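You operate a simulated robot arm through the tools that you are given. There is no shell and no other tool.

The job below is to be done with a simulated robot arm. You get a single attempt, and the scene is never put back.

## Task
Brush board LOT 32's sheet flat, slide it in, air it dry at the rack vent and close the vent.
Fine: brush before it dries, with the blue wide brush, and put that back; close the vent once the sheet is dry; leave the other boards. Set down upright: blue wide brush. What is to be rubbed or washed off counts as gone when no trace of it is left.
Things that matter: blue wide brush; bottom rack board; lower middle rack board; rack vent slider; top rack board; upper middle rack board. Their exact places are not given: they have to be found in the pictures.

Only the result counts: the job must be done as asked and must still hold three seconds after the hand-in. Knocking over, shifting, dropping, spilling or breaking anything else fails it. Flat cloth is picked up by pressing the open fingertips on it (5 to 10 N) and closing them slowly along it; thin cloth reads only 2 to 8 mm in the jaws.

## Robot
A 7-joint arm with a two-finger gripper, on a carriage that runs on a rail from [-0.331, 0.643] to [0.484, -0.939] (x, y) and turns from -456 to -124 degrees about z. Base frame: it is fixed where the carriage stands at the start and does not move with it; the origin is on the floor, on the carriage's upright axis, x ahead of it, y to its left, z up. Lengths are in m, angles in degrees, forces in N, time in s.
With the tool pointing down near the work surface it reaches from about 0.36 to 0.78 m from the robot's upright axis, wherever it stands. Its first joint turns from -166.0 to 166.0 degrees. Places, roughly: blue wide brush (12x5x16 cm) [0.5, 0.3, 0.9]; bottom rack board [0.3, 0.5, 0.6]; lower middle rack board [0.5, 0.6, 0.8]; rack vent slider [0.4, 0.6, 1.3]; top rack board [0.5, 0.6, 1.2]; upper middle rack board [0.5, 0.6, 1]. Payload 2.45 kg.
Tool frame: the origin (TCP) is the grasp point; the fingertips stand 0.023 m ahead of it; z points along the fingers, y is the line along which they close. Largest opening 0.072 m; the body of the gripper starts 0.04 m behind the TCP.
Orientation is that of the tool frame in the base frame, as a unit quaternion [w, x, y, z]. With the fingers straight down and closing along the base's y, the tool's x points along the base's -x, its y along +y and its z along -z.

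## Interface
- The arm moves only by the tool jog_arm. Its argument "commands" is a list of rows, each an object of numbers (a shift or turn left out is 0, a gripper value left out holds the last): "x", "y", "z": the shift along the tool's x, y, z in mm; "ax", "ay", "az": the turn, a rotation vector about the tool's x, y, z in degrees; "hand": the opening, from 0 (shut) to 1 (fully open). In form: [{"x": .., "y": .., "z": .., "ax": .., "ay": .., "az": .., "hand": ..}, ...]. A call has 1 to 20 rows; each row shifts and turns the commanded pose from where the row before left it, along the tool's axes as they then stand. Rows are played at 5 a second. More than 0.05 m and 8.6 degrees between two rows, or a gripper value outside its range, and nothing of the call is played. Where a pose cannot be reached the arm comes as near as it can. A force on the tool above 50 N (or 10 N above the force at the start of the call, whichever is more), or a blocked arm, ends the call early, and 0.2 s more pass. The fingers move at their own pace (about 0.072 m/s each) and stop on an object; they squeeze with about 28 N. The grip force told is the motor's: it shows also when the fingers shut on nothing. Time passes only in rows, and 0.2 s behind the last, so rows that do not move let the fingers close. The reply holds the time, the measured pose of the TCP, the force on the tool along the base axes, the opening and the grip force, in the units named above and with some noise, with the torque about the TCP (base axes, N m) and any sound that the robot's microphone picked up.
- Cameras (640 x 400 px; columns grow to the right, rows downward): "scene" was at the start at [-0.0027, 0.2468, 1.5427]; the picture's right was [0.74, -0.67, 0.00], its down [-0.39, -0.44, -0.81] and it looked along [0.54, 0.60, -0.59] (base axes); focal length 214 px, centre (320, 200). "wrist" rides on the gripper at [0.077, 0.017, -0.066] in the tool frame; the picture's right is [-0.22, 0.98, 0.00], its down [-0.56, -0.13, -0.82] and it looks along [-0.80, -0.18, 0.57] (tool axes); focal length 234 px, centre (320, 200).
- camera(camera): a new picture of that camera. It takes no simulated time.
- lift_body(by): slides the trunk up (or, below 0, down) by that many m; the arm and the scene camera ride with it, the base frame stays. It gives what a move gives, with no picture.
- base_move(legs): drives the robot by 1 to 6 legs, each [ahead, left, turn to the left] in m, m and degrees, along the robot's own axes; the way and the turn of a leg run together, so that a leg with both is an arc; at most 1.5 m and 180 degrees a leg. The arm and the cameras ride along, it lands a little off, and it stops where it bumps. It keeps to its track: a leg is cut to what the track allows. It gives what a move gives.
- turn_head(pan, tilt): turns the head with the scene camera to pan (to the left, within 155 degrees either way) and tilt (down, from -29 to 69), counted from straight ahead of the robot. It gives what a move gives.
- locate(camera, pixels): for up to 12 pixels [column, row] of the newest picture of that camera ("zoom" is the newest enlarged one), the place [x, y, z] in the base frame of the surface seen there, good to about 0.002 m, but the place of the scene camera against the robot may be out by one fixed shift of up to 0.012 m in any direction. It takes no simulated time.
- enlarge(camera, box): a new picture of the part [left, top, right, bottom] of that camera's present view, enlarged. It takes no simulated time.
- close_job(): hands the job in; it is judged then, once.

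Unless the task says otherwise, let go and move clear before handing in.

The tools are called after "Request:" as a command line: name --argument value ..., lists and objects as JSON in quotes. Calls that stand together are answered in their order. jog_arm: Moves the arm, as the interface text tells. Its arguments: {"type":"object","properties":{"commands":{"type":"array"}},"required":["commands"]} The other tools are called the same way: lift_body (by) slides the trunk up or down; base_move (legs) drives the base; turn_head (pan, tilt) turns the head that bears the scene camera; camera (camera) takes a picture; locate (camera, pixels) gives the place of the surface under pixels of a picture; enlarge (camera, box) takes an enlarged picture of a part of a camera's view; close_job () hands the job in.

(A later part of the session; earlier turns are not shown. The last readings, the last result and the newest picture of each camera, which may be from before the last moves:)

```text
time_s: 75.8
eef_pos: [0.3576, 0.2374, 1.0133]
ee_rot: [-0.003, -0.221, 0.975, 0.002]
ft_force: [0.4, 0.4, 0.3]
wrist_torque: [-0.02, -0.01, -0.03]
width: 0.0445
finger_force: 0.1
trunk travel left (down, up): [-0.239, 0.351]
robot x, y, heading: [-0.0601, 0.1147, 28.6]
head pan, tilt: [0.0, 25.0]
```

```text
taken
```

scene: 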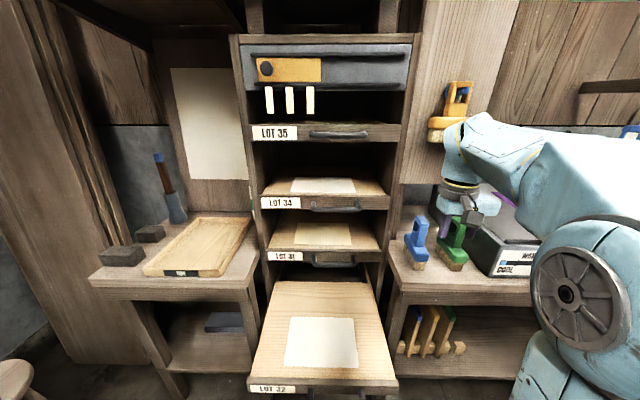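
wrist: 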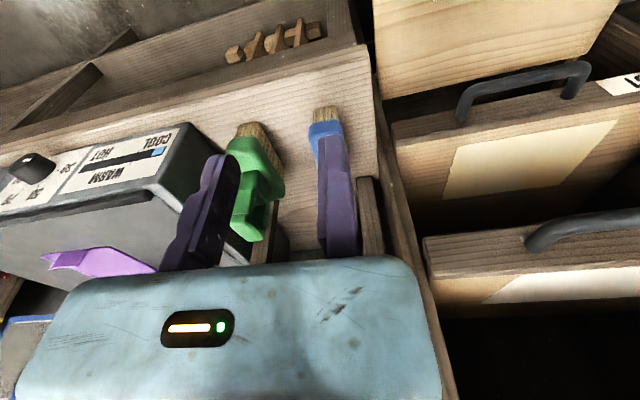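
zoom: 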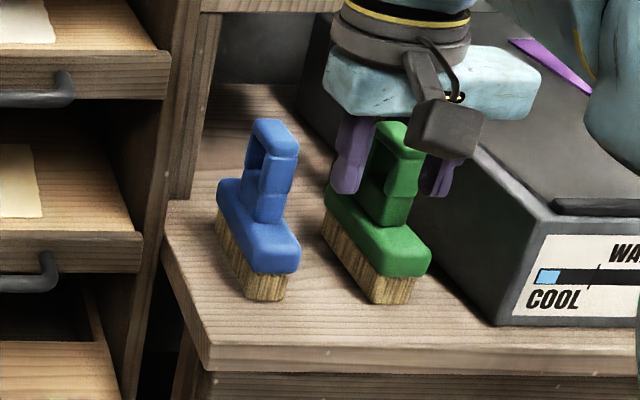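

The blue brush stands upright at its place and the sheet is flat. Next, look at the front of board LOT 32 (tilt the head down) and check free room to the right before moving the base.

Request:
turn_head --pan 0 --tilt 48

Request:
camera --camera "scene"

Request:
enlarge --camera "scene" --box '[220, 180, 420, 330]'

```text
time_s: 76.7
eef_pos: [0.3583, 0.2376, 1.0136]
ee_rot: [-0.003, -0.22, 0.976, 0.001]
ft_force: [1.1, -0.4, 0.4]
wrist_torque: [0.0, 0.01, 0.0]
width: 0.0448
finger_force: 0.1
trunk travel left (down, up): [-0.239, 0.351]
robot x, y, heading: [-0.0582, 0.1175, 28.2]
head pan, tilt: [0.0, 48.0]
```

```text
taken
```

scene: 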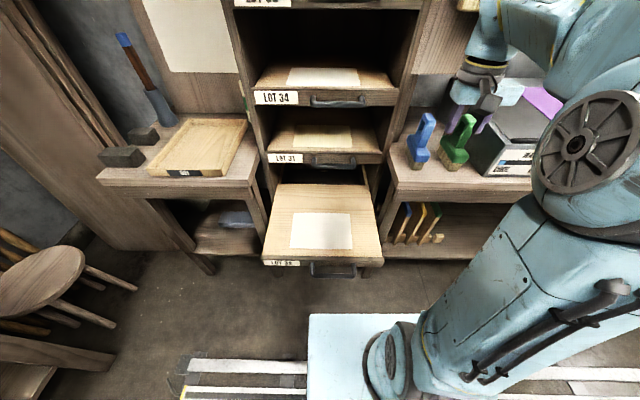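

```text
2.67 times, centred on (320, 255) of scene
```

zoom: 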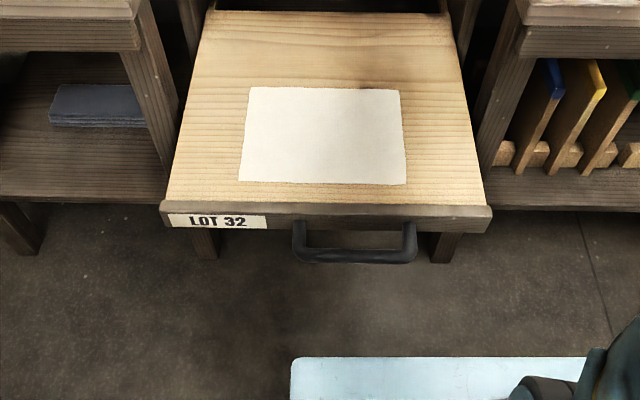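

The handle bar of LOT 32 is visible at zoom (355,255) with posts at (298,232) and (410,232). Measure these.

Request:
locate --camera "zoom" --pixels '[[355, 256], [310, 257], [405, 257], [298, 235], [410, 235], [355, 209], [355, 222], [355, 230], [170, 205], [485, 210], [450, 222], [280, 222]]'

Request:
turn_head --pan -60 --tilt 30

Request:
camera --camera "scene"

```text
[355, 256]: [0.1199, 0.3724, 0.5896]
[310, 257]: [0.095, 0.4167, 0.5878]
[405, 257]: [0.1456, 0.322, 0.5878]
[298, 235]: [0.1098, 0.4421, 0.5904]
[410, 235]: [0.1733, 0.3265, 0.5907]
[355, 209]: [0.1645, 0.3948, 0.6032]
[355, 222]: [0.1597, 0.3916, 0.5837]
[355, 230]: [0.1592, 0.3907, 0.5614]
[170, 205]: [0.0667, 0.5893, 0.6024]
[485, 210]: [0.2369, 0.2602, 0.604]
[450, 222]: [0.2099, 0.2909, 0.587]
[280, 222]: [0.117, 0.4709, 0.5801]
```

```text
time_s: 78.0
eef_pos: [0.3581, 0.2383, 1.0126]
ee_rot: [-0.003, -0.219, 0.976, 0.001]
ft_force: [0.0, -0.3, -0.5]
wrist_torque: [-0.01, -0.02, 0.0]
width: 0.0445
finger_force: 0.1
trunk travel left (down, up): [-0.239, 0.351]
robot x, y, heading: [-0.0602, 0.1161, 28.3]
head pan, tilt: [-60.0, 30.0]
```

```text
taken
```

scene: 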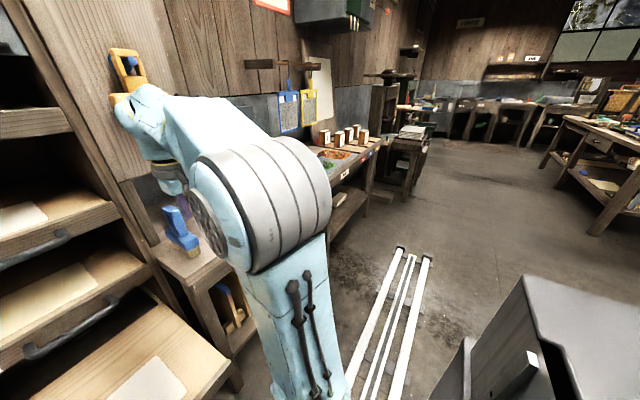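

Right side is clear. The lip's front face is at v≈0.333 (corrected), the handle bar 4.4 cm in front of it; LOT 31's handle above would foul a vertical hand, so I'll push with the hand tilted ~45° forward. First shift the base right a bit for reach.

Request:
base_move --legs '[[-0.003, -0.15, 0]]'

Request:
turn_head --pan 5 --tilt 35

Request:
camera --camera "scene"

```text
time_s: 79.4
eef_pos: [0.4272, 0.1013, 1.0128]
ee_rot: [-0.002, -0.219, 0.976, 0.001]
ft_force: [0.8, 0.0, -0.6]
wrist_torque: [0.02, -0.02, -0.06]
width: 0.0446
finger_force: 0.0
trunk travel left (down, up): [-0.239, 0.351]
robot x, y, heading: [0.0123, -0.0177, 28.2]
head pan, tilt: [-60.0, 30.0]
```

```text
time_s: 80.7
eef_pos: [0.428, 0.102, 1.0126]
ee_rot: [-0.003, -0.219, 0.976, 0.001]
ft_force: [-0.3, -0.4, 0.6]
wrist_torque: [-0.01, -0.01, 0.04]
width: 0.0447
finger_force: 0.0
trunk travel left (down, up): [-0.239, 0.351]
robot x, y, heading: [0.0096, -0.021, 28.4]
head pan, tilt: [5.0, 35.0]
```

```text
taken
```

scene: 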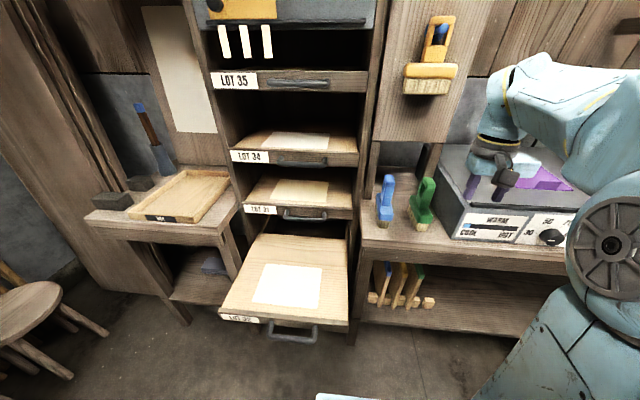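

Base is at u≈0.02. I'll close the fingers, swing the hand left in front of the board (staying high), then lower to z≈0.8 before tilting.

Request:
jog_arm --commands '[{"az": -3.1, "hand": 0}, {"y": 41, "x": 4}, {"y": 41, "x": 4}, {"y": 41, "x": 4}, {"y": 41, "x": 4}, {"y": 41, "x": 4}, {"y": 39, "x": 29}, {"y": 39, "x": 29}, {"y": 39, "x": 29}, {"y": 39, "x": 29}, {"y": 39, "x": 29}, {"z": 40}, {"z": 40}, {"z": 40}, {"z": 40}, {"z": 40}, {}]'

Request:
camera --camera "scene"

Request:
locate --camera "scene" --pixels '[[293, 337], [272, 335], [312, 335], [293, 322], [293, 318], [270, 322], [317, 328], [225, 310], [345, 328], [330, 325], [290, 300], [255, 303]]'

```text
time_s: 84.3
eef_pos: [0.0895, 0.3756, 0.8143]
ee_rot: [-0.003, -0.245, 0.969, 0.001]
ft_force: [0.1, 0.4, -0.3]
wrist_torque: [0.0, 0.02, -0.03]
width: 0.0
finger_force: 27.9
trunk travel left (down, up): [-0.239, 0.351]
robot x, y, heading: [0.0095, -0.0199, 28.0]
head pan, tilt: [5.0, 35.0]
```

```text
taken
```

scene: 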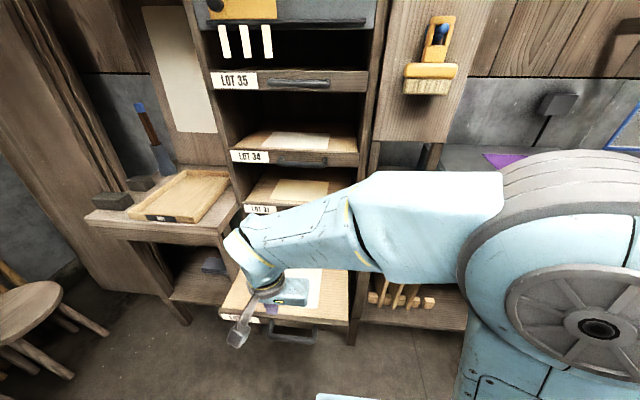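

```text
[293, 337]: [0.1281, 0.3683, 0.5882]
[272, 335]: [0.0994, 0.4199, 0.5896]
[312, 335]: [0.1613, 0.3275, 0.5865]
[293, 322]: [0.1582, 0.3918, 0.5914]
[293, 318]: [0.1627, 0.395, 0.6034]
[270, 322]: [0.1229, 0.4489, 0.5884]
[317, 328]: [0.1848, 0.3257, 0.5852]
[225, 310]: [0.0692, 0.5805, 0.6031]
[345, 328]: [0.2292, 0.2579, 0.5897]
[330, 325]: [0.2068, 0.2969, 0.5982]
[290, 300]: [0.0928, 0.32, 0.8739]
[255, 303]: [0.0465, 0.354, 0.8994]
```

Hand is in front of the board (u≈−0.288, inside the handle's span −0.337…−0.213). Now tilt the fingers 45° toward the rack.

Request:
jog_arm --commands '[{"x": -20}, {"ay": -7.5}, {"ay": -7.5}, {"ay": -7.5}, {"ay": -7.5}, {"ay": -7.5}, {"ay": -7.5}, {}]'

Request:
camera --camera "scene"

Request:
camera --camera "wrist"

```text
time_s: 86.1
eef_pos: [0.1098, 0.3851, 0.8143]
ee_rot: [0.369, -0.226, 0.897, 0.094]
ft_force: [-0.3, 0.1, 0.5]
wrist_torque: [0.01, 0.04, -0.01]
width: 0.0
finger_force: 28.3
trunk travel left (down, up): [-0.239, 0.351]
robot x, y, heading: [0.0098, -0.0233, 27.9]
head pan, tilt: [5.0, 35.0]
```

```text
taken
```

scene: 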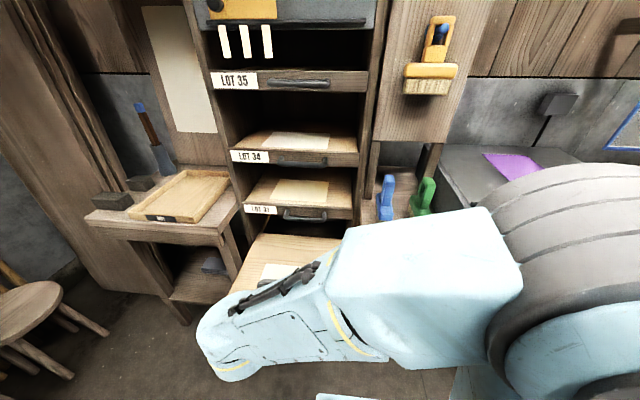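

```text
taken
```

wrist: 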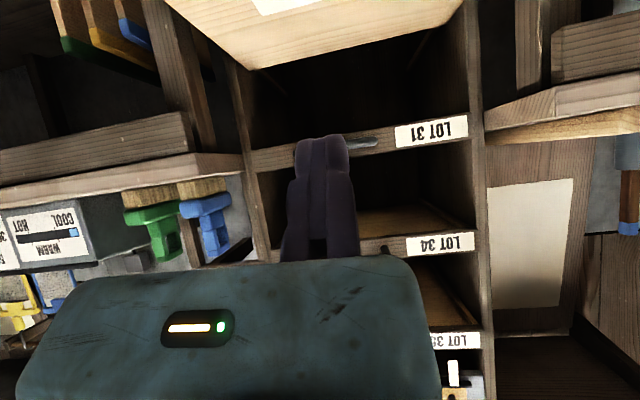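

Tilt is good (fingers 45° down toward the rack). I'll lower the tips to about 3 cm above the handle level, just in front of the lip, and check.

Request:
jog_arm --commands '[{"z": 27.7, "x": 19.8, "y": 3.7}, {"z": 27.7, "x": 19.8, "y": 3.7}, {"z": 27.7, "x": 19.8, "y": 3.7}, {"z": 27.7, "x": 19.8, "y": 3.7}, {"z": 27.7, "x": 19.8, "y": 3.7}, {}]'

Request:
camera --camera "wrist"

Request:
camera --camera "scene"

```text
time_s: 87.5
eef_pos: [0.1252, 0.4174, 0.6478]
ee_rot: [0.37, -0.226, 0.896, 0.095]
ft_force: [-0.2, 0.1, -0.6]
wrist_torque: [0.01, 0.02, -0.01]
width: 0.0002
finger_force: 28.6
trunk travel left (down, up): [-0.239, 0.351]
robot x, y, heading: [0.0071, -0.0203, 28.0]
head pan, tilt: [5.0, 35.0]
```

```text
taken
```

wrist: 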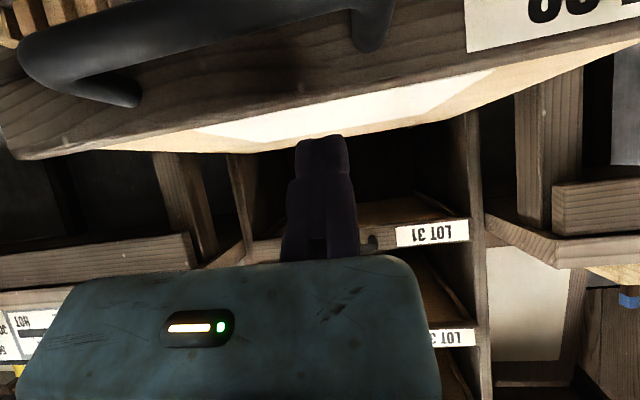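

```text
taken
```

scene: 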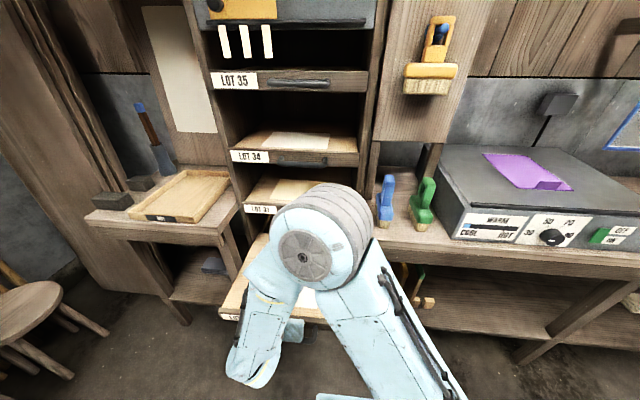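

The wrist view shows LOT 32's front and handle (upside-down, at the top). I'll locate them from the wrist camera for accurate placement.

Request:
locate --camera "wrist" --pixels '[[60, 60], [120, 40], [300, 5], [120, 95], [370, 30], [330, 60], [250, 60], [330, 110], [300, 125], [320, 145], [310, 150], [420, 60]]'

Request:
enlarge --camera "wrist" --box '[220, 0, 460, 200]'

```text
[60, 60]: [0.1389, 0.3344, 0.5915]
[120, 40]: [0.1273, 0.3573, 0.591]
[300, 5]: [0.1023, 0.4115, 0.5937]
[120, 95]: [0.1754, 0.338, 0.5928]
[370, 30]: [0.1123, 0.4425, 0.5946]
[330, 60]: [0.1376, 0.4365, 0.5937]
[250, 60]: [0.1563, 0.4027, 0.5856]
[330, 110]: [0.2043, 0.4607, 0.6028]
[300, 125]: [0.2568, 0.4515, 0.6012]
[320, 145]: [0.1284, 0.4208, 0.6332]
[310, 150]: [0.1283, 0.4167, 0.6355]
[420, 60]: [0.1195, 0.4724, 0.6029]
```

```text
2.00 times, centred on (340, 100) of wrist
```

zoom: 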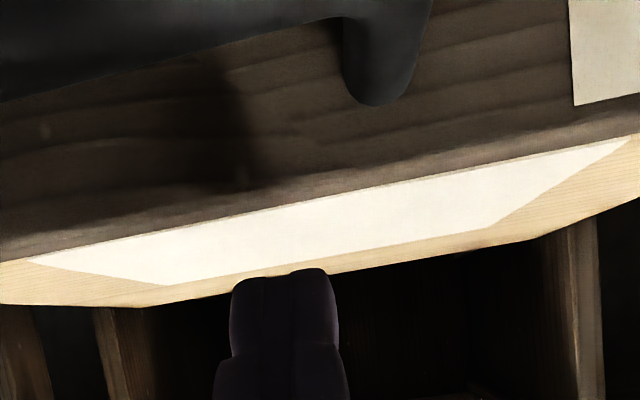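

Front face at v≈0.329, tip at 0.325; I need to back off ~6 mm, then go down ~41 mm so the tips face the lip inside the handle loop.

Request:
jog_arm --commands '[{"x": 4.3, "z": -4.2, "y": -8}, {"x": 9.7, "z": 9.8}, {"x": 9.7, "z": 9.8}, {"x": 9.7, "z": 9.8}, {}]'

Request:
camera --camera "wrist"

```text
time_s: 88.7
eef_pos: [0.121, 0.405, 0.6056]
ee_rot: [0.369, -0.225, 0.897, 0.095]
ft_force: [0.4, -0.9, 1.0]
wrist_torque: [0.01, 0.03, -0.01]
width: 0.0
finger_force: 28.0
trunk travel left (down, up): [-0.239, 0.351]
robot x, y, heading: [0.0098, -0.0233, 28.2]
head pan, tilt: [5.0, 35.0]
```

```text
taken
```

wrist: 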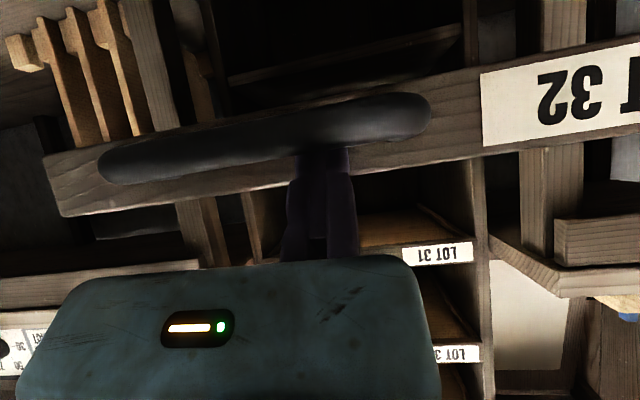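

The fingertips sit between the handle bar and the lip. Now push forward in steps, watching the force.

Request:
jog_arm --commands '[{"z": 5.6, "x": -5.7}, {"z": 5.6, "x": -5.7}, {"z": 7, "x": -7.1}, {"z": 7, "x": -7.1}]'

Request:
camera --camera "scene"

```text
time_s: 89.7
eef_pos: [0.1538, 0.4218, 0.6062]
ee_rot: [0.368, -0.227, 0.897, 0.095]
ft_force: [-1.5, -1.5, -0.9]
wrist_torque: [-0.04, 0.04, 0.0]
width: 0.0
finger_force: 28.0
trunk travel left (down, up): [-0.239, 0.351]
robot x, y, heading: [0.0072, -0.0245, 28.1]
head pan, tilt: [5.0, 35.0]
```

```text
taken
```

scene: 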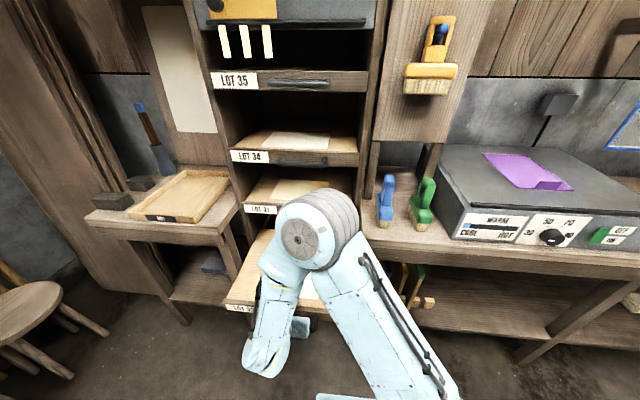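

The board slides easily (~2 N). Check the elbow's clearance to the rack before pushing further.

Request:
locate --camera "scene" --pixels '[[320, 195], [300, 240], [345, 215], [330, 260], [285, 260], [275, 300], [265, 350], [300, 325], [235, 306], [360, 300]]'

Request:
jog_arm --commands '[{"z": 10.6, "x": -10.7}, {"z": 10.6, "x": -10.7}, {"z": 10.6, "x": -10.7}, {"z": 10.6, "x": -10.7}]'

Request:
camera --camera "scene"

```text
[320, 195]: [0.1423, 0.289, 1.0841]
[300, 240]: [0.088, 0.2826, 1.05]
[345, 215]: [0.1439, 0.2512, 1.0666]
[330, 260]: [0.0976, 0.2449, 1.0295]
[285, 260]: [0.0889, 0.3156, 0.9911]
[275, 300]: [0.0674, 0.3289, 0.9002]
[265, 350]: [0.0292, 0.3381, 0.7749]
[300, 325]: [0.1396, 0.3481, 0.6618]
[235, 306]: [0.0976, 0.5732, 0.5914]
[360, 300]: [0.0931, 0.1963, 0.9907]
```

```text
time_s: 90.7
eef_pos: [0.2077, 0.452, 0.6072]
ee_rot: [0.369, -0.225, 0.897, 0.093]
ft_force: [0.3, 0.5, -0.3]
wrist_torque: [-0.04, 0.0, 0.01]
width: 0.0001
finger_force: 28.5
trunk travel left (down, up): [-0.239, 0.351]
robot x, y, heading: [0.0086, -0.0223, 28.3]
head pan, tilt: [5.0, 35.0]
```

```text
taken
```

scene: 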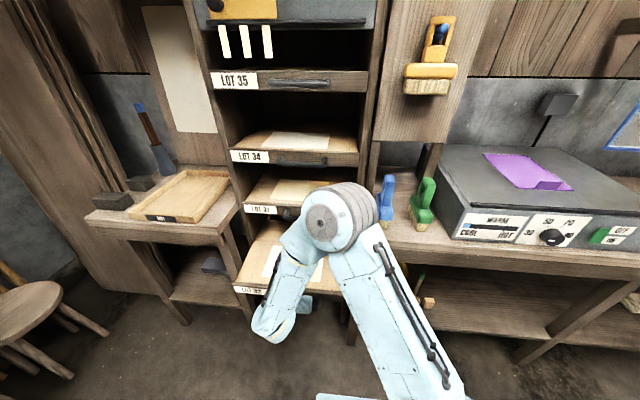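

Board's moving well; elbow still far from the rack. Keep pushing.

Request:
jog_arm --commands '[{"z": 10.6, "x": -10.7}, {"z": 10.6, "x": -10.7}, {"z": 10.6, "x": -10.7}, {"z": 10.6, "x": -10.7}, {"z": 10.6, "x": -10.7}]'

Request:
camera --camera "scene"

Request:
locate --camera "scene" --pixels '[[335, 200], [370, 205], [320, 225], [300, 275], [240, 285], [320, 300]]'

```text
time_s: 91.9
eef_pos: [0.2747, 0.4878, 0.6081]
ee_rot: [0.369, -0.226, 0.897, 0.095]
ft_force: [-0.3, -0.4, 0.4]
wrist_torque: [0.01, 0.02, 0.0]
width: 0.0
finger_force: 28.6
trunk travel left (down, up): [-0.239, 0.351]
robot x, y, heading: [0.0117, -0.0212, 28.0]
head pan, tilt: [5.0, 35.0]
```

```text
taken
```

scene: 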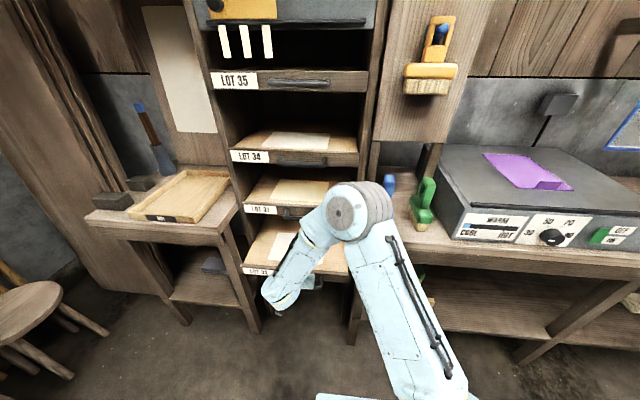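

```text
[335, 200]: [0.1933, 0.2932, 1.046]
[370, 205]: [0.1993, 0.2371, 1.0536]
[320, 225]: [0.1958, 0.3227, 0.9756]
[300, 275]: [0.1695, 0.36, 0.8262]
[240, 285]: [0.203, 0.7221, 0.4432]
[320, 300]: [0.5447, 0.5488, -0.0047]
```

Front now at v≈0.495; continue to v≈0.57, then finish gently.

Request:
jog_arm --commands '[{"z": 10.6, "x": -10.7}, {"z": 10.6, "x": -10.7}, {"z": 10.6, "x": -10.7}, {"z": 10.6, "x": -10.7}, {"z": 10.6, "x": -10.7}]'

Request:
camera --camera "scene"

Request:
camera --camera "wrist"

```text
time_s: 93.1
eef_pos: [0.3407, 0.5224, 0.6052]
ee_rot: [0.369, -0.226, 0.896, 0.095]
ft_force: [-0.1, -0.1, -0.1]
wrist_torque: [0.0, -0.01, -0.02]
width: 0.0001
finger_force: 27.9
trunk travel left (down, up): [-0.239, 0.351]
robot x, y, heading: [0.014, -0.0174, 28.4]
head pan, tilt: [5.0, 35.0]
```

```text
taken
```

scene: 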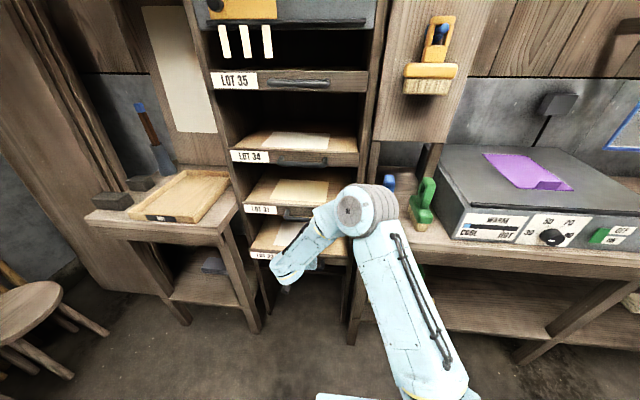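

```text
taken
```

wrist: 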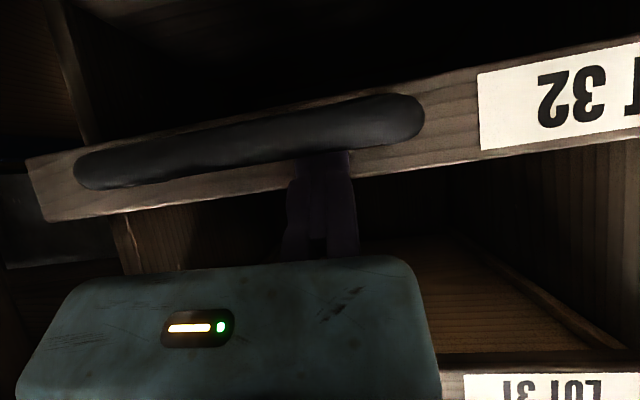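

Front ≈0.57; remaining ≈4 cm. Push in 6–8 mm steps and watch for the stop.

Request:
jog_arm --commands '[{"z": 5.6, "x": -5.7}, {"z": 5.6, "x": -5.7}, {"z": 5.6, "x": -5.7}]'

Request:
jog_arm --commands '[{"z": 4.2, "x": -4.3}, {"z": 4.2, "x": -4.3}]'

Request:
camera --camera "scene"

Request:
locate --camera "scene" --pixels '[[262, 245], [255, 245], [262, 210], [255, 210], [245, 157], [235, 80], [275, 248], [280, 212]]'

```text
time_s: 93.9
eef_pos: [0.3608, 0.5321, 0.6062]
ee_rot: [0.368, -0.226, 0.897, 0.095]
ft_force: [-0.6, 0.6, -1.0]
wrist_torque: [-0.01, 0.05, -0.03]
width: 0.0
finger_force: 28.3
trunk travel left (down, up): [-0.239, 0.351]
robot x, y, heading: [0.0112, -0.017, 28.2]
head pan, tilt: [5.0, 35.0]
```

```text
time_s: 94.5
eef_pos: [0.3722, 0.5382, 0.6069]
ee_rot: [0.368, -0.227, 0.897, 0.096]
ft_force: [-2.0, -0.2, -1.5]
wrist_torque: [0.01, 0.02, -0.01]
width: 0.0
finger_force: 29.5
trunk travel left (down, up): [-0.239, 0.351]
robot x, y, heading: [0.0098, -0.0224, 28.2]
head pan, tilt: [5.0, 35.0]
```

```text
taken
```

scene: 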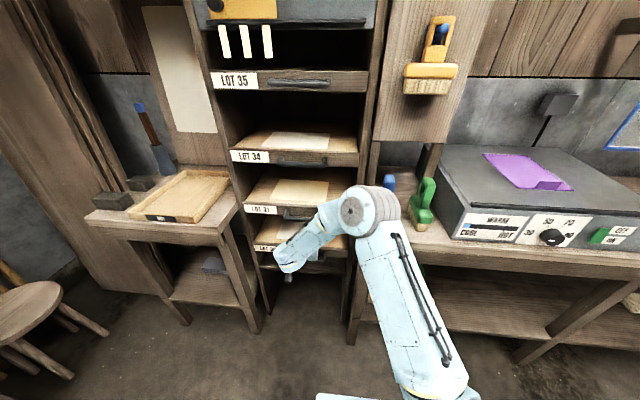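

```text
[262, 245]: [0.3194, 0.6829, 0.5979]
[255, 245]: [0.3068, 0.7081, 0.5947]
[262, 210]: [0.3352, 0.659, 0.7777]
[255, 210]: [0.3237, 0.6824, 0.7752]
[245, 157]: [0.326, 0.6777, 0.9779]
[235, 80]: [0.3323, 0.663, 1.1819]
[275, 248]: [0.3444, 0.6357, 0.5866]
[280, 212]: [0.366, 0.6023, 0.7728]
```

LOT 32's front is within ~3 mm of the others (v 0.6055 vs 0.6085). Nudge the last millimetres until it meets the stop.

Request:
jog_arm --commands '[{"z": 1.4, "x": -1.4}, {}]'

Request:
jog_arm --commands '[{"z": 1.4, "x": -1.4}, {}]'

Request:
jog_arm --commands '[{"z": 1.4, "x": -1.4}, {}]'

```text
time_s: 95.1
eef_pos: [0.3731, 0.5401, 0.6067]
ee_rot: [0.369, -0.226, 0.897, 0.095]
ft_force: [0.9, 0.4, -0.1]
wrist_torque: [-0.03, 0.04, 0.01]
width: 0.0
finger_force: 28.0
trunk travel left (down, up): [-0.239, 0.351]
robot x, y, heading: [0.0114, -0.0187, 28.1]
head pan, tilt: [5.0, 35.0]
```

```text
time_s: 95.7
eef_pos: [0.3736, 0.5419, 0.6058]
ee_rot: [0.369, -0.226, 0.896, 0.095]
ft_force: [-2.5, -0.1, 1.5]
wrist_torque: [-0.01, -0.01, 0.02]
width: 0.0002
finger_force: 28.4
trunk travel left (down, up): [-0.239, 0.351]
robot x, y, heading: [0.0117, -0.0213, 28.4]
head pan, tilt: [5.0, 35.0]
```

```text
time_s: 96.3
eef_pos: [0.3739, 0.5408, 0.6055]
ee_rot: [0.368, -0.226, 0.897, 0.094]
ft_force: [-18.6, -19.1, 5.4]
wrist_torque: [-0.05, 0.12, -0.21]
width: 0.0059
finger_force: 28.6
trunk travel left (down, up): [-0.239, 0.351]
robot x, y, heading: [0.0152, -0.0218, 28.3]
head pan, tilt: [5.0, 35.0]
```

The board met its stop (27 N) — fully in. Back off slightly, then withdraw the fingers along their own axis out of the handle loop.

Request:
jog_arm --commands '[{"z": -2.1, "x": 2.1}, {"z": -1.4, "x": 1.4}, {"z": -15}, {"z": -20}, {"z": -25}, {"z": -30}, {"z": -30}, {}]'

Request:
camera --camera "scene"

Request:
camera --camera "wrist"

```text
time_s: 98.1
eef_pos: [0.2985, 0.5018, 0.6904]
ee_rot: [0.369, -0.226, 0.897, 0.095]
ft_force: [0.2, -0.4, 1.3]
wrist_torque: [0.03, 0.01, 0.0]
width: 0.0001
finger_force: 28.4
trunk travel left (down, up): [-0.239, 0.351]
robot x, y, heading: [0.0125, -0.0192, 28.5]
head pan, tilt: [5.0, 35.0]
```

```text
taken
```

scene: 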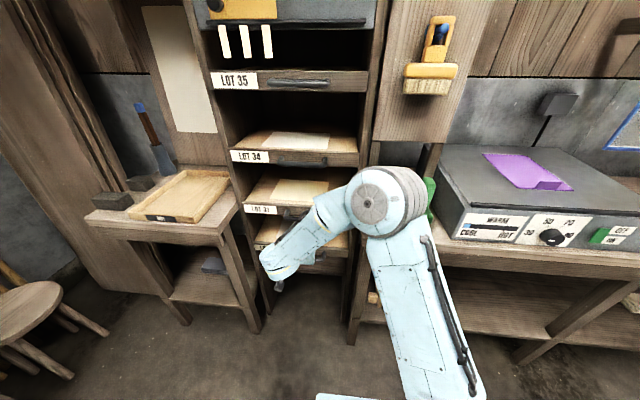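

```text
taken
```

wrist: 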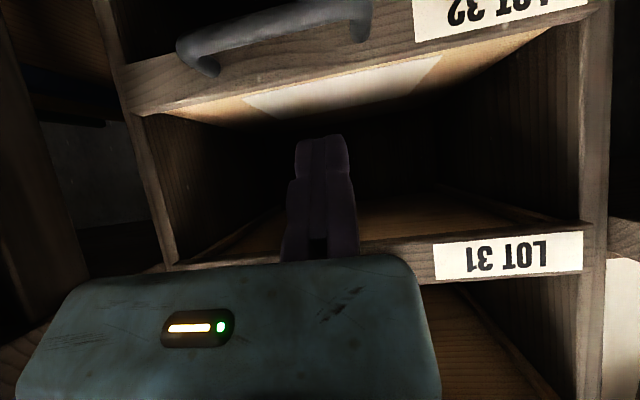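

LOT 32 is fully in and the fingers are free. Retreat, then level the tool to prepare for the vent; capture a baseline view of the damp sheet in its slot.

Request:
jog_arm --commands '[{"z": -21, "x": 21}, {"z": -21, "x": 21}, {"z": -21, "x": 21}, {"z": -21, "x": 21}, {"z": -21, "x": 21}, {"z": -30, "x": -30}, {"z": -30, "x": -30}, {}]'

Request:
camera --camera "scene"

Request:
camera --camera "wrist"

```text
time_s: 99.9
eef_pos: [0.1664, 0.429, 0.7777]
ee_rot: [0.369, -0.226, 0.896, 0.095]
ft_force: [-0.3, -0.1, -0.4]
wrist_torque: [0.01, 0.0, 0.02]
width: 0.0
finger_force: 28.7
trunk travel left (down, up): [-0.239, 0.351]
robot x, y, heading: [0.011, -0.0212, 28.2]
head pan, tilt: [5.0, 35.0]
```

```text
taken
```

scene: 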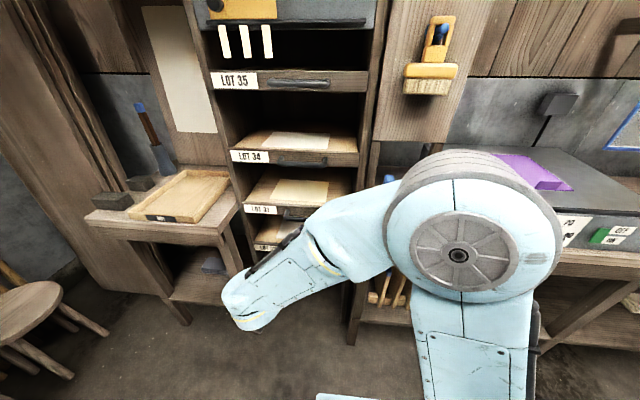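

```text
taken
```

wrist: 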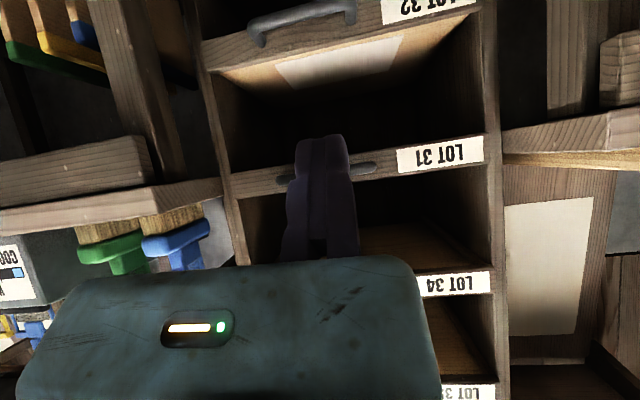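

Baseline stored. Raise the trunk and shift the base left for reaching the vent knob.

Request:
lift_body --by 0.33

Request:
base_move --legs '[[0.003, 0.15, 0]]'

Request:
turn_head --pan 0 --tilt 25

Request:
camera --camera "scene"

Request:
camera --camera "wrist"

```text
time_s: 103.2
eef_pos: [0.1657, 0.4293, 1.1076]
ee_rot: [0.369, -0.226, 0.896, 0.095]
ft_force: [0.9, 0.5, -0.3]
wrist_torque: [0.0, 0.01, 0.02]
width: 0.0001
finger_force: 28.3
trunk travel left (down, up): [-0.569, 0.021]
robot x, y, heading: [0.0092, -0.0199, 28.4]
head pan, tilt: [5.0, 35.0]
```

```text
time_s: 104.6
eef_pos: [0.0988, 0.5613, 1.1078]
ee_rot: [0.369, -0.226, 0.897, 0.095]
ft_force: [-0.5, 1.0, -0.4]
wrist_torque: [-0.02, 0.0, 0.01]
width: 0.0
finger_force: 28.5
trunk travel left (down, up): [-0.569, 0.021]
robot x, y, heading: [-0.0604, 0.1098, 28.1]
head pan, tilt: [5.0, 35.0]
```

```text
time_s: 105.3
eef_pos: [0.099, 0.5619, 1.1068]
ee_rot: [0.369, -0.225, 0.897, 0.095]
ft_force: [-0.7, -0.6, -0.8]
wrist_torque: [0.01, -0.01, 0.02]
width: 0.0
finger_force: 28.0
trunk travel left (down, up): [-0.569, 0.021]
robot x, y, heading: [-0.0596, 0.1108, 28.1]
head pan, tilt: [0.0, 25.0]
```

```text
taken
```

scene: 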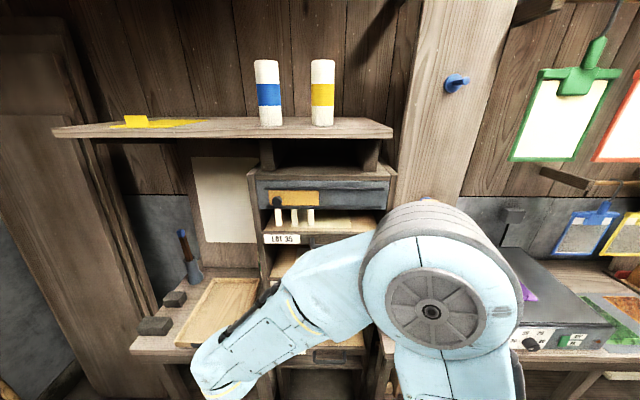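

```text
taken
```

wrist: 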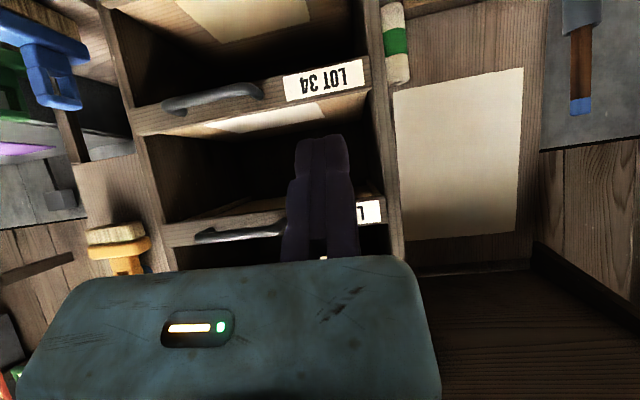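

The vent knob is at (278,201) in the scene. I'll raise the hand in front of it, open the fingers and take a closer look with the wrist camera.

Request:
jog_arm --commands '[{"z": -29.6, "x": -29.3, "hand": 0.85}, {"z": -29.6, "x": -29.3}, {"z": -29.6, "x": -29.3}, {"z": -29.6, "x": -29.3}, {"z": -29.6, "x": -29.3}, {"z": -29.6, "x": -29.3}, {}]'

Request:
camera --camera "wrist"

Request:
camera --camera "scene"

```text
time_s: 106.9
eef_pos: [0.1001, 0.5621, 1.357]
ee_rot: [0.37, -0.226, 0.896, 0.095]
ft_force: [0.4, -0.3, -0.1]
wrist_torque: [0.01, -0.02, -0.01]
width: 0.0614
finger_force: 0.1
trunk travel left (down, up): [-0.569, 0.021]
robot x, y, heading: [-0.0534, 0.1159, 28.0]
head pan, tilt: [0.0, 25.0]
```

```text
taken
```

wrist: 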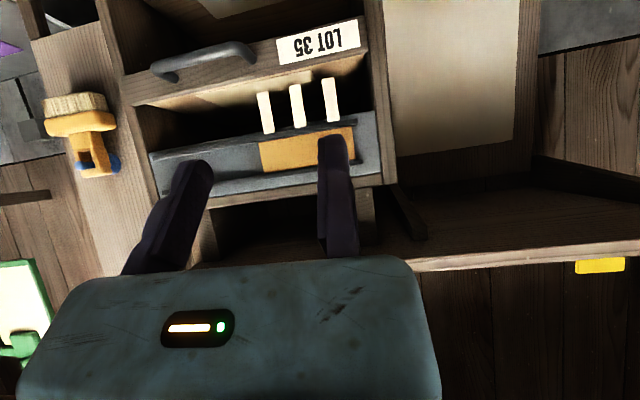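

```text
taken
```

scene: 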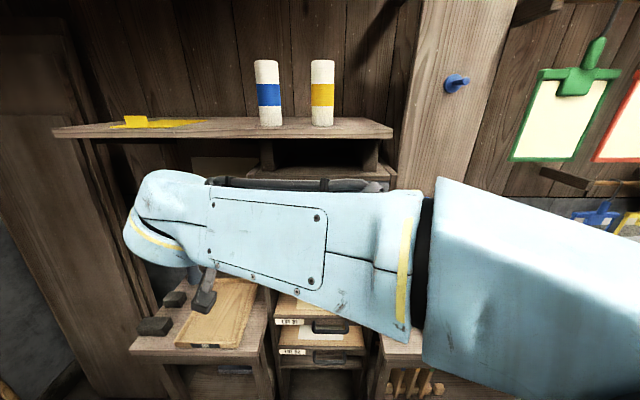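

The knob hides behind the fixed finger at about (335,150). Shift the hand left 24 mm so that the knob shows between the fingers.

Request:
jog_arm --commands '[{"y": 24}, {}]'

Request:
enlarge --camera "wrist" --box '[130, 60, 420, 240]'

```text
time_s: 107.5
eef_pos: [0.0896, 0.5829, 1.3569]
ee_rot: [0.369, -0.226, 0.897, 0.095]
ft_force: [0.6, -0.1, -0.6]
wrist_torque: [-0.01, -0.02, 0.03]
width: 0.0613
finger_force: 0.0
trunk travel left (down, up): [-0.569, 0.021]
robot x, y, heading: [-0.0604, 0.1148, 28.2]
head pan, tilt: [0.0, 25.0]
```

```text
2.21 times, centred on (275, 150) of wrist
```

zoom: 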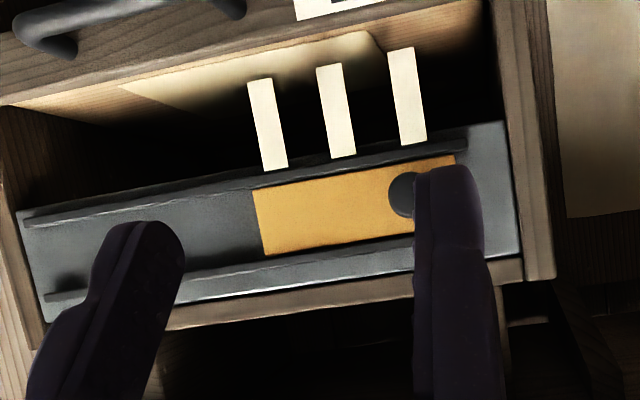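

The knob's edge appears at zoom (403,195). Locate it, the plate, rails and strips from here.

Request:
locate --camera "zoom" --pixels '[[400, 195], [392, 195], [405, 178], [408, 212], [330, 215], [262, 220], [262, 190], [445, 160], [200, 240], [500, 180], [265, 165], [340, 175]]'

```text
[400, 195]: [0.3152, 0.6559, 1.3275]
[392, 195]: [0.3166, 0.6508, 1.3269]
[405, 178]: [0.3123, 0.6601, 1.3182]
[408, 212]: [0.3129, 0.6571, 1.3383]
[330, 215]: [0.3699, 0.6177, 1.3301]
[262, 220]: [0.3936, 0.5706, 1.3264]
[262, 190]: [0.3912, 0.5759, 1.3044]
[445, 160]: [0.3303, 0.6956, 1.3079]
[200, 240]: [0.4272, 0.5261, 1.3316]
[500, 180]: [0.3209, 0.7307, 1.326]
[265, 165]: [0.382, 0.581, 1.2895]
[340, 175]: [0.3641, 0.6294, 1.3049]
```

Knob: centre u≈−0.434, z≈1.328, front at v≈0.589, ~3 cm wide; the slider plate can travel right ~0.18 m. Check the overhead shelf's edge for clearance.

Request:
camera --camera "scene"

Request:
locate --camera "scene" --pixels '[[300, 130], [150, 132], [380, 135], [250, 128], [330, 136], [200, 134], [165, 190], [145, 225], [205, 290], [260, 175], [380, 178], [320, 183]]'

```text
taken
```

scene: 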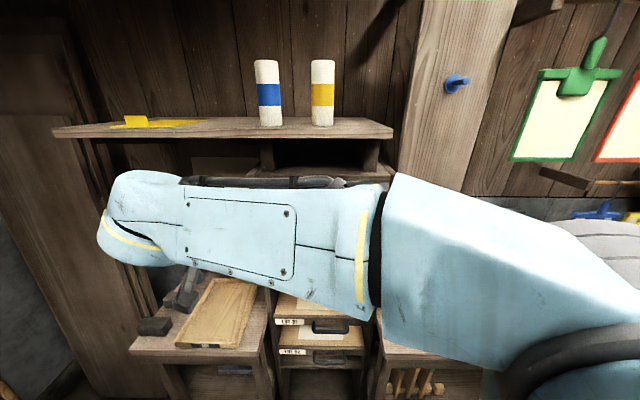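

```text
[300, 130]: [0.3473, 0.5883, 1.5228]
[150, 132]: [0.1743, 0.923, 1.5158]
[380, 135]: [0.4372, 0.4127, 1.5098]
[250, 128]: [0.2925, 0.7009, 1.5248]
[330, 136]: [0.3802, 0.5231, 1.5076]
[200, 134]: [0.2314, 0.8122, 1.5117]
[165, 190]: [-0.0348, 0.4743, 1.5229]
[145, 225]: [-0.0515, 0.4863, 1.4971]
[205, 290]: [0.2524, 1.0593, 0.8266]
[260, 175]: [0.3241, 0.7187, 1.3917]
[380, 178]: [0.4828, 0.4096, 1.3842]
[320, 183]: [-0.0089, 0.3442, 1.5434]
```

Shelf is at v≥0.585, z≥1.505 — clear of the hand. Advance toward the knob, stopping ~6 cm short to verify alignment.

Request:
jog_arm --commands '[{"z": 22.7, "x": -17.45, "y": -1.67}, {"z": 22.7, "x": -17.45, "y": -1.67}, {"z": 22.7, "x": -17.45, "y": -1.67}, {"z": 22.7, "x": -17.45, "y": -1.67}, {"z": 22.7, "x": -17.45, "y": -1.67}, {"z": 22.7, "x": -17.45, "y": -1.67}, {}]'

Request:
camera --camera "wrist"

Request:
enlarge --camera "wrist" --box '[130, 60, 420, 240]'

```text
time_s: 109.1
eef_pos: [0.244, 0.6535, 1.3335]
ee_rot: [0.37, -0.226, 0.896, 0.095]
ft_force: [-0.3, -0.2, -0.5]
wrist_torque: [-0.01, -0.02, -0.01]
width: 0.0614
finger_force: 0.0
trunk travel left (down, up): [-0.569, 0.021]
robot x, y, heading: [-0.0546, 0.1122, 28.0]
head pan, tilt: [0.0, 25.0]
```

```text
taken
```

wrist: 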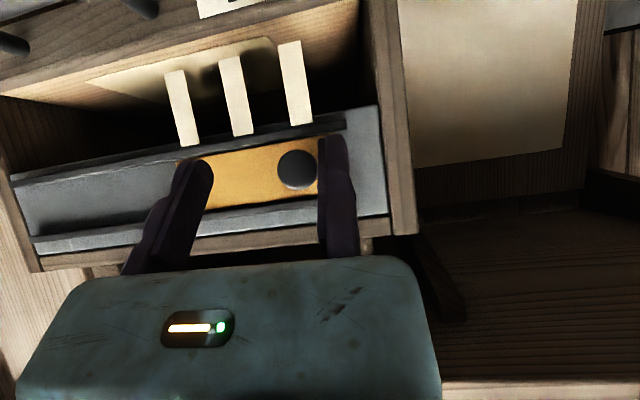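

```text
2.21 times, centred on (275, 150) of wrist
```

zoom: 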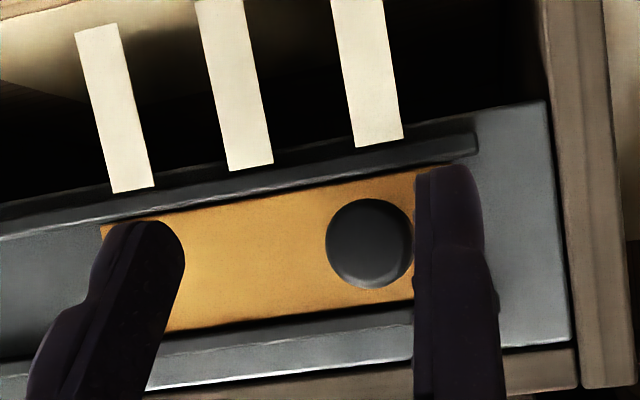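

The knob is fully visible between the fingers at zoom (370,243). Measure it exactly.

Request:
locate --camera "zoom" --pixels '[[370, 243], [332, 245], [406, 240], [368, 205], [372, 282], [300, 230], [425, 200], [180, 240], [440, 240], [540, 240], [300, 325], [300, 165]]'

```text
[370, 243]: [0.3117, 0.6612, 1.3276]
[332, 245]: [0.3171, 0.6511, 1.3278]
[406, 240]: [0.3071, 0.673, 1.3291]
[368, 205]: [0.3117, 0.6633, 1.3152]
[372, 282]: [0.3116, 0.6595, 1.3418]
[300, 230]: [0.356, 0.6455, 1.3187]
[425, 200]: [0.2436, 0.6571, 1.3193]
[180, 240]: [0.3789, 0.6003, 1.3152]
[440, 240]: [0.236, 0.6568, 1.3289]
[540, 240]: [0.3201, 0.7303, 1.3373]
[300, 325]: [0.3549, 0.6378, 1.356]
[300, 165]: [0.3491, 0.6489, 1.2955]
```

Knob centre u=−0.434, ⌀26 mm, TCP aligned 25 mm left of it. Advance the remaining 60 mm so the fingers straddle the knob.

Request:
jog_arm --commands '[{"z": 10.6, "x": -10.7}, {"z": 10.6, "x": -10.7}, {"z": 10.6, "x": -10.7}, {"z": 9.9, "x": -10}, {}]'

Request:
camera --camera "wrist"

```text
time_s: 110.3
eef_pos: [0.2962, 0.6812, 1.3334]
ee_rot: [0.369, -0.226, 0.897, 0.095]
ft_force: [-0.3, 0.0, 0.1]
wrist_torque: [0.01, 0.0, 0.0]
width: 0.0612
finger_force: 0.0
trunk travel left (down, up): [-0.569, 0.021]
robot x, y, heading: [-0.059, 0.1122, 28.2]
head pan, tilt: [0.0, 25.0]
```

```text
taken
```

wrist: 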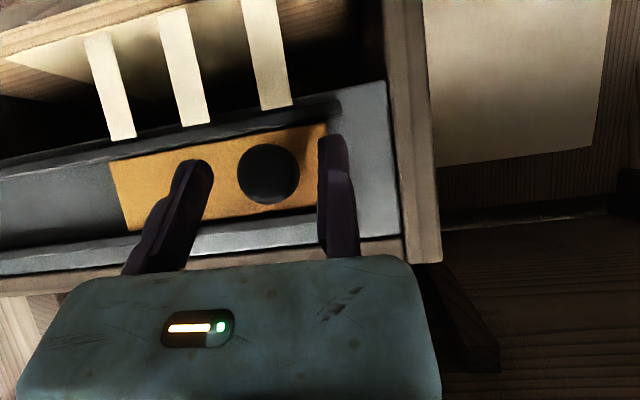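

Fingers straddle the knob. Advance 4 mm more and push right in small steps, watching the force and the strips.

Request:
jog_arm --commands '[{"z": 2.8, "x": -2.9}, {"y": -6}, {"y": -6}, {"y": -6}, {"y": -6}]'

Request:
camera --camera "wrist"

```text
time_s: 111.5
eef_pos: [0.3095, 0.6619, 1.336]
ee_rot: [0.37, -0.225, 0.897, 0.095]
ft_force: [-0.6, 0.8, 0.1]
wrist_torque: [0.02, -0.01, 0.04]
width: 0.0613
finger_force: 0.1
trunk travel left (down, up): [-0.569, 0.021]
robot x, y, heading: [-0.056, 0.111, 28.1]
head pan, tilt: [0.0, 25.0]
```

```text
taken
```

wrist: 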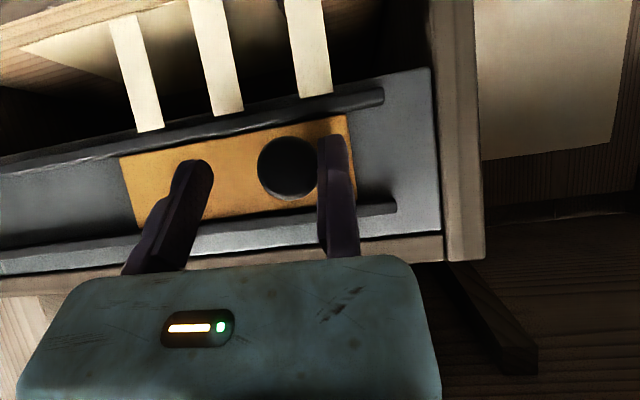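

The slider has begun to move right. Continue pushing.

Request:
jog_arm --commands '[{"y": -10}, {"y": -10}, {"y": -10}, {"y": -10}]'

Request:
camera --camera "wrist"

```text
time_s: 112.5
eef_pos: [0.3284, 0.627, 1.3337]
ee_rot: [0.37, -0.225, 0.896, 0.095]
ft_force: [-0.1, 0.3, -0.8]
wrist_torque: [0.02, 0.02, 0.01]
width: 0.0612
finger_force: 0.0
trunk travel left (down, up): [-0.569, 0.021]
robot x, y, heading: [-0.0608, 0.1126, 28.1]
head pan, tilt: [0.0, 25.0]
```

```text
taken
```

wrist: 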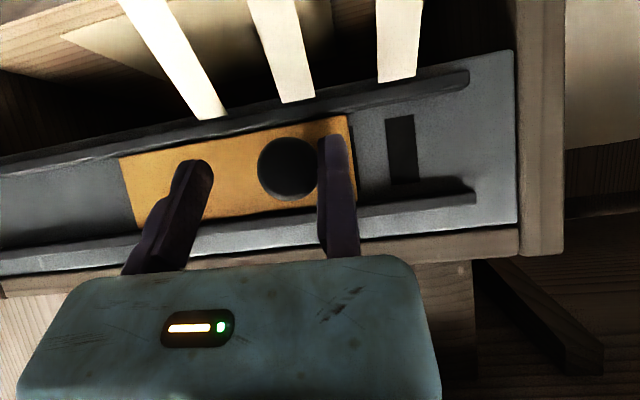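

A vent slot has appeared at (400,150) and the strips begin to move — right is "open". Continue to the right end.

Request:
jog_arm --commands '[{"y": -10}, {"y": -10}, {"y": -10}, {"y": -10}, {"y": -10}]'

Request:
jog_arm --commands '[{"y": -10}, {"y": -10}, {"y": -10}]'

Request:
camera --camera "wrist"

Request:
camera --camera "scene"

```text
time_s: 113.7
eef_pos: [0.3513, 0.5825, 1.3346]
ee_rot: [0.368, -0.225, 0.897, 0.095]
ft_force: [0.6, -0.2, 0.3]
wrist_torque: [0.04, -0.06, 0.02]
width: 0.0611
finger_force: 0.0
trunk travel left (down, up): [-0.569, 0.021]
robot x, y, heading: [-0.0587, 0.1105, 27.8]
head pan, tilt: [0.0, 25.0]
```

```text
time_s: 114.5
eef_pos: [0.3654, 0.5548, 1.3345]
ee_rot: [0.369, -0.224, 0.897, 0.094]
ft_force: [0.1, 0.6, -0.3]
wrist_torque: [-0.01, -0.01, 0.01]
width: 0.0612
finger_force: 0.1
trunk travel left (down, up): [-0.569, 0.021]
robot x, y, heading: [-0.0566, 0.1113, 28.1]
head pan, tilt: [0.0, 25.0]
```

```text
taken
```

wrist: 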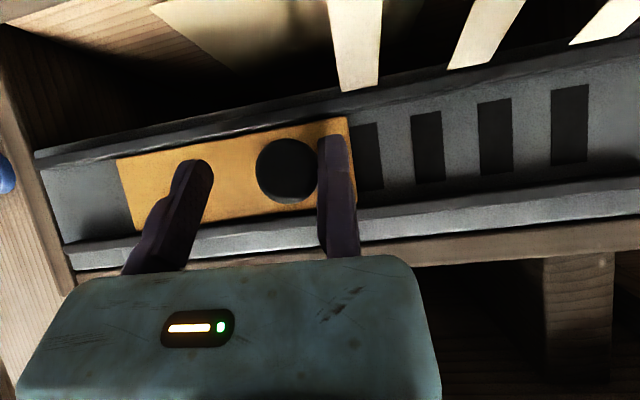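

```text
taken
```

scene: 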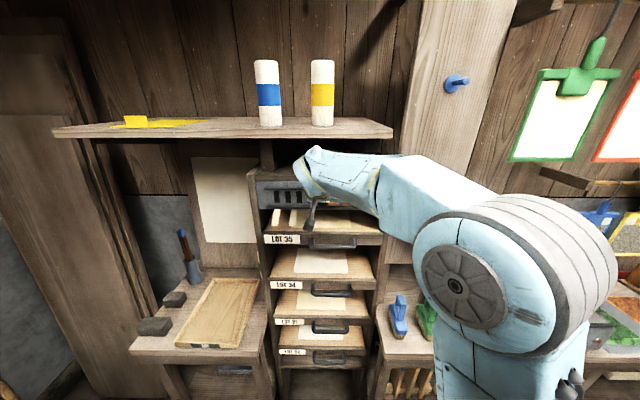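

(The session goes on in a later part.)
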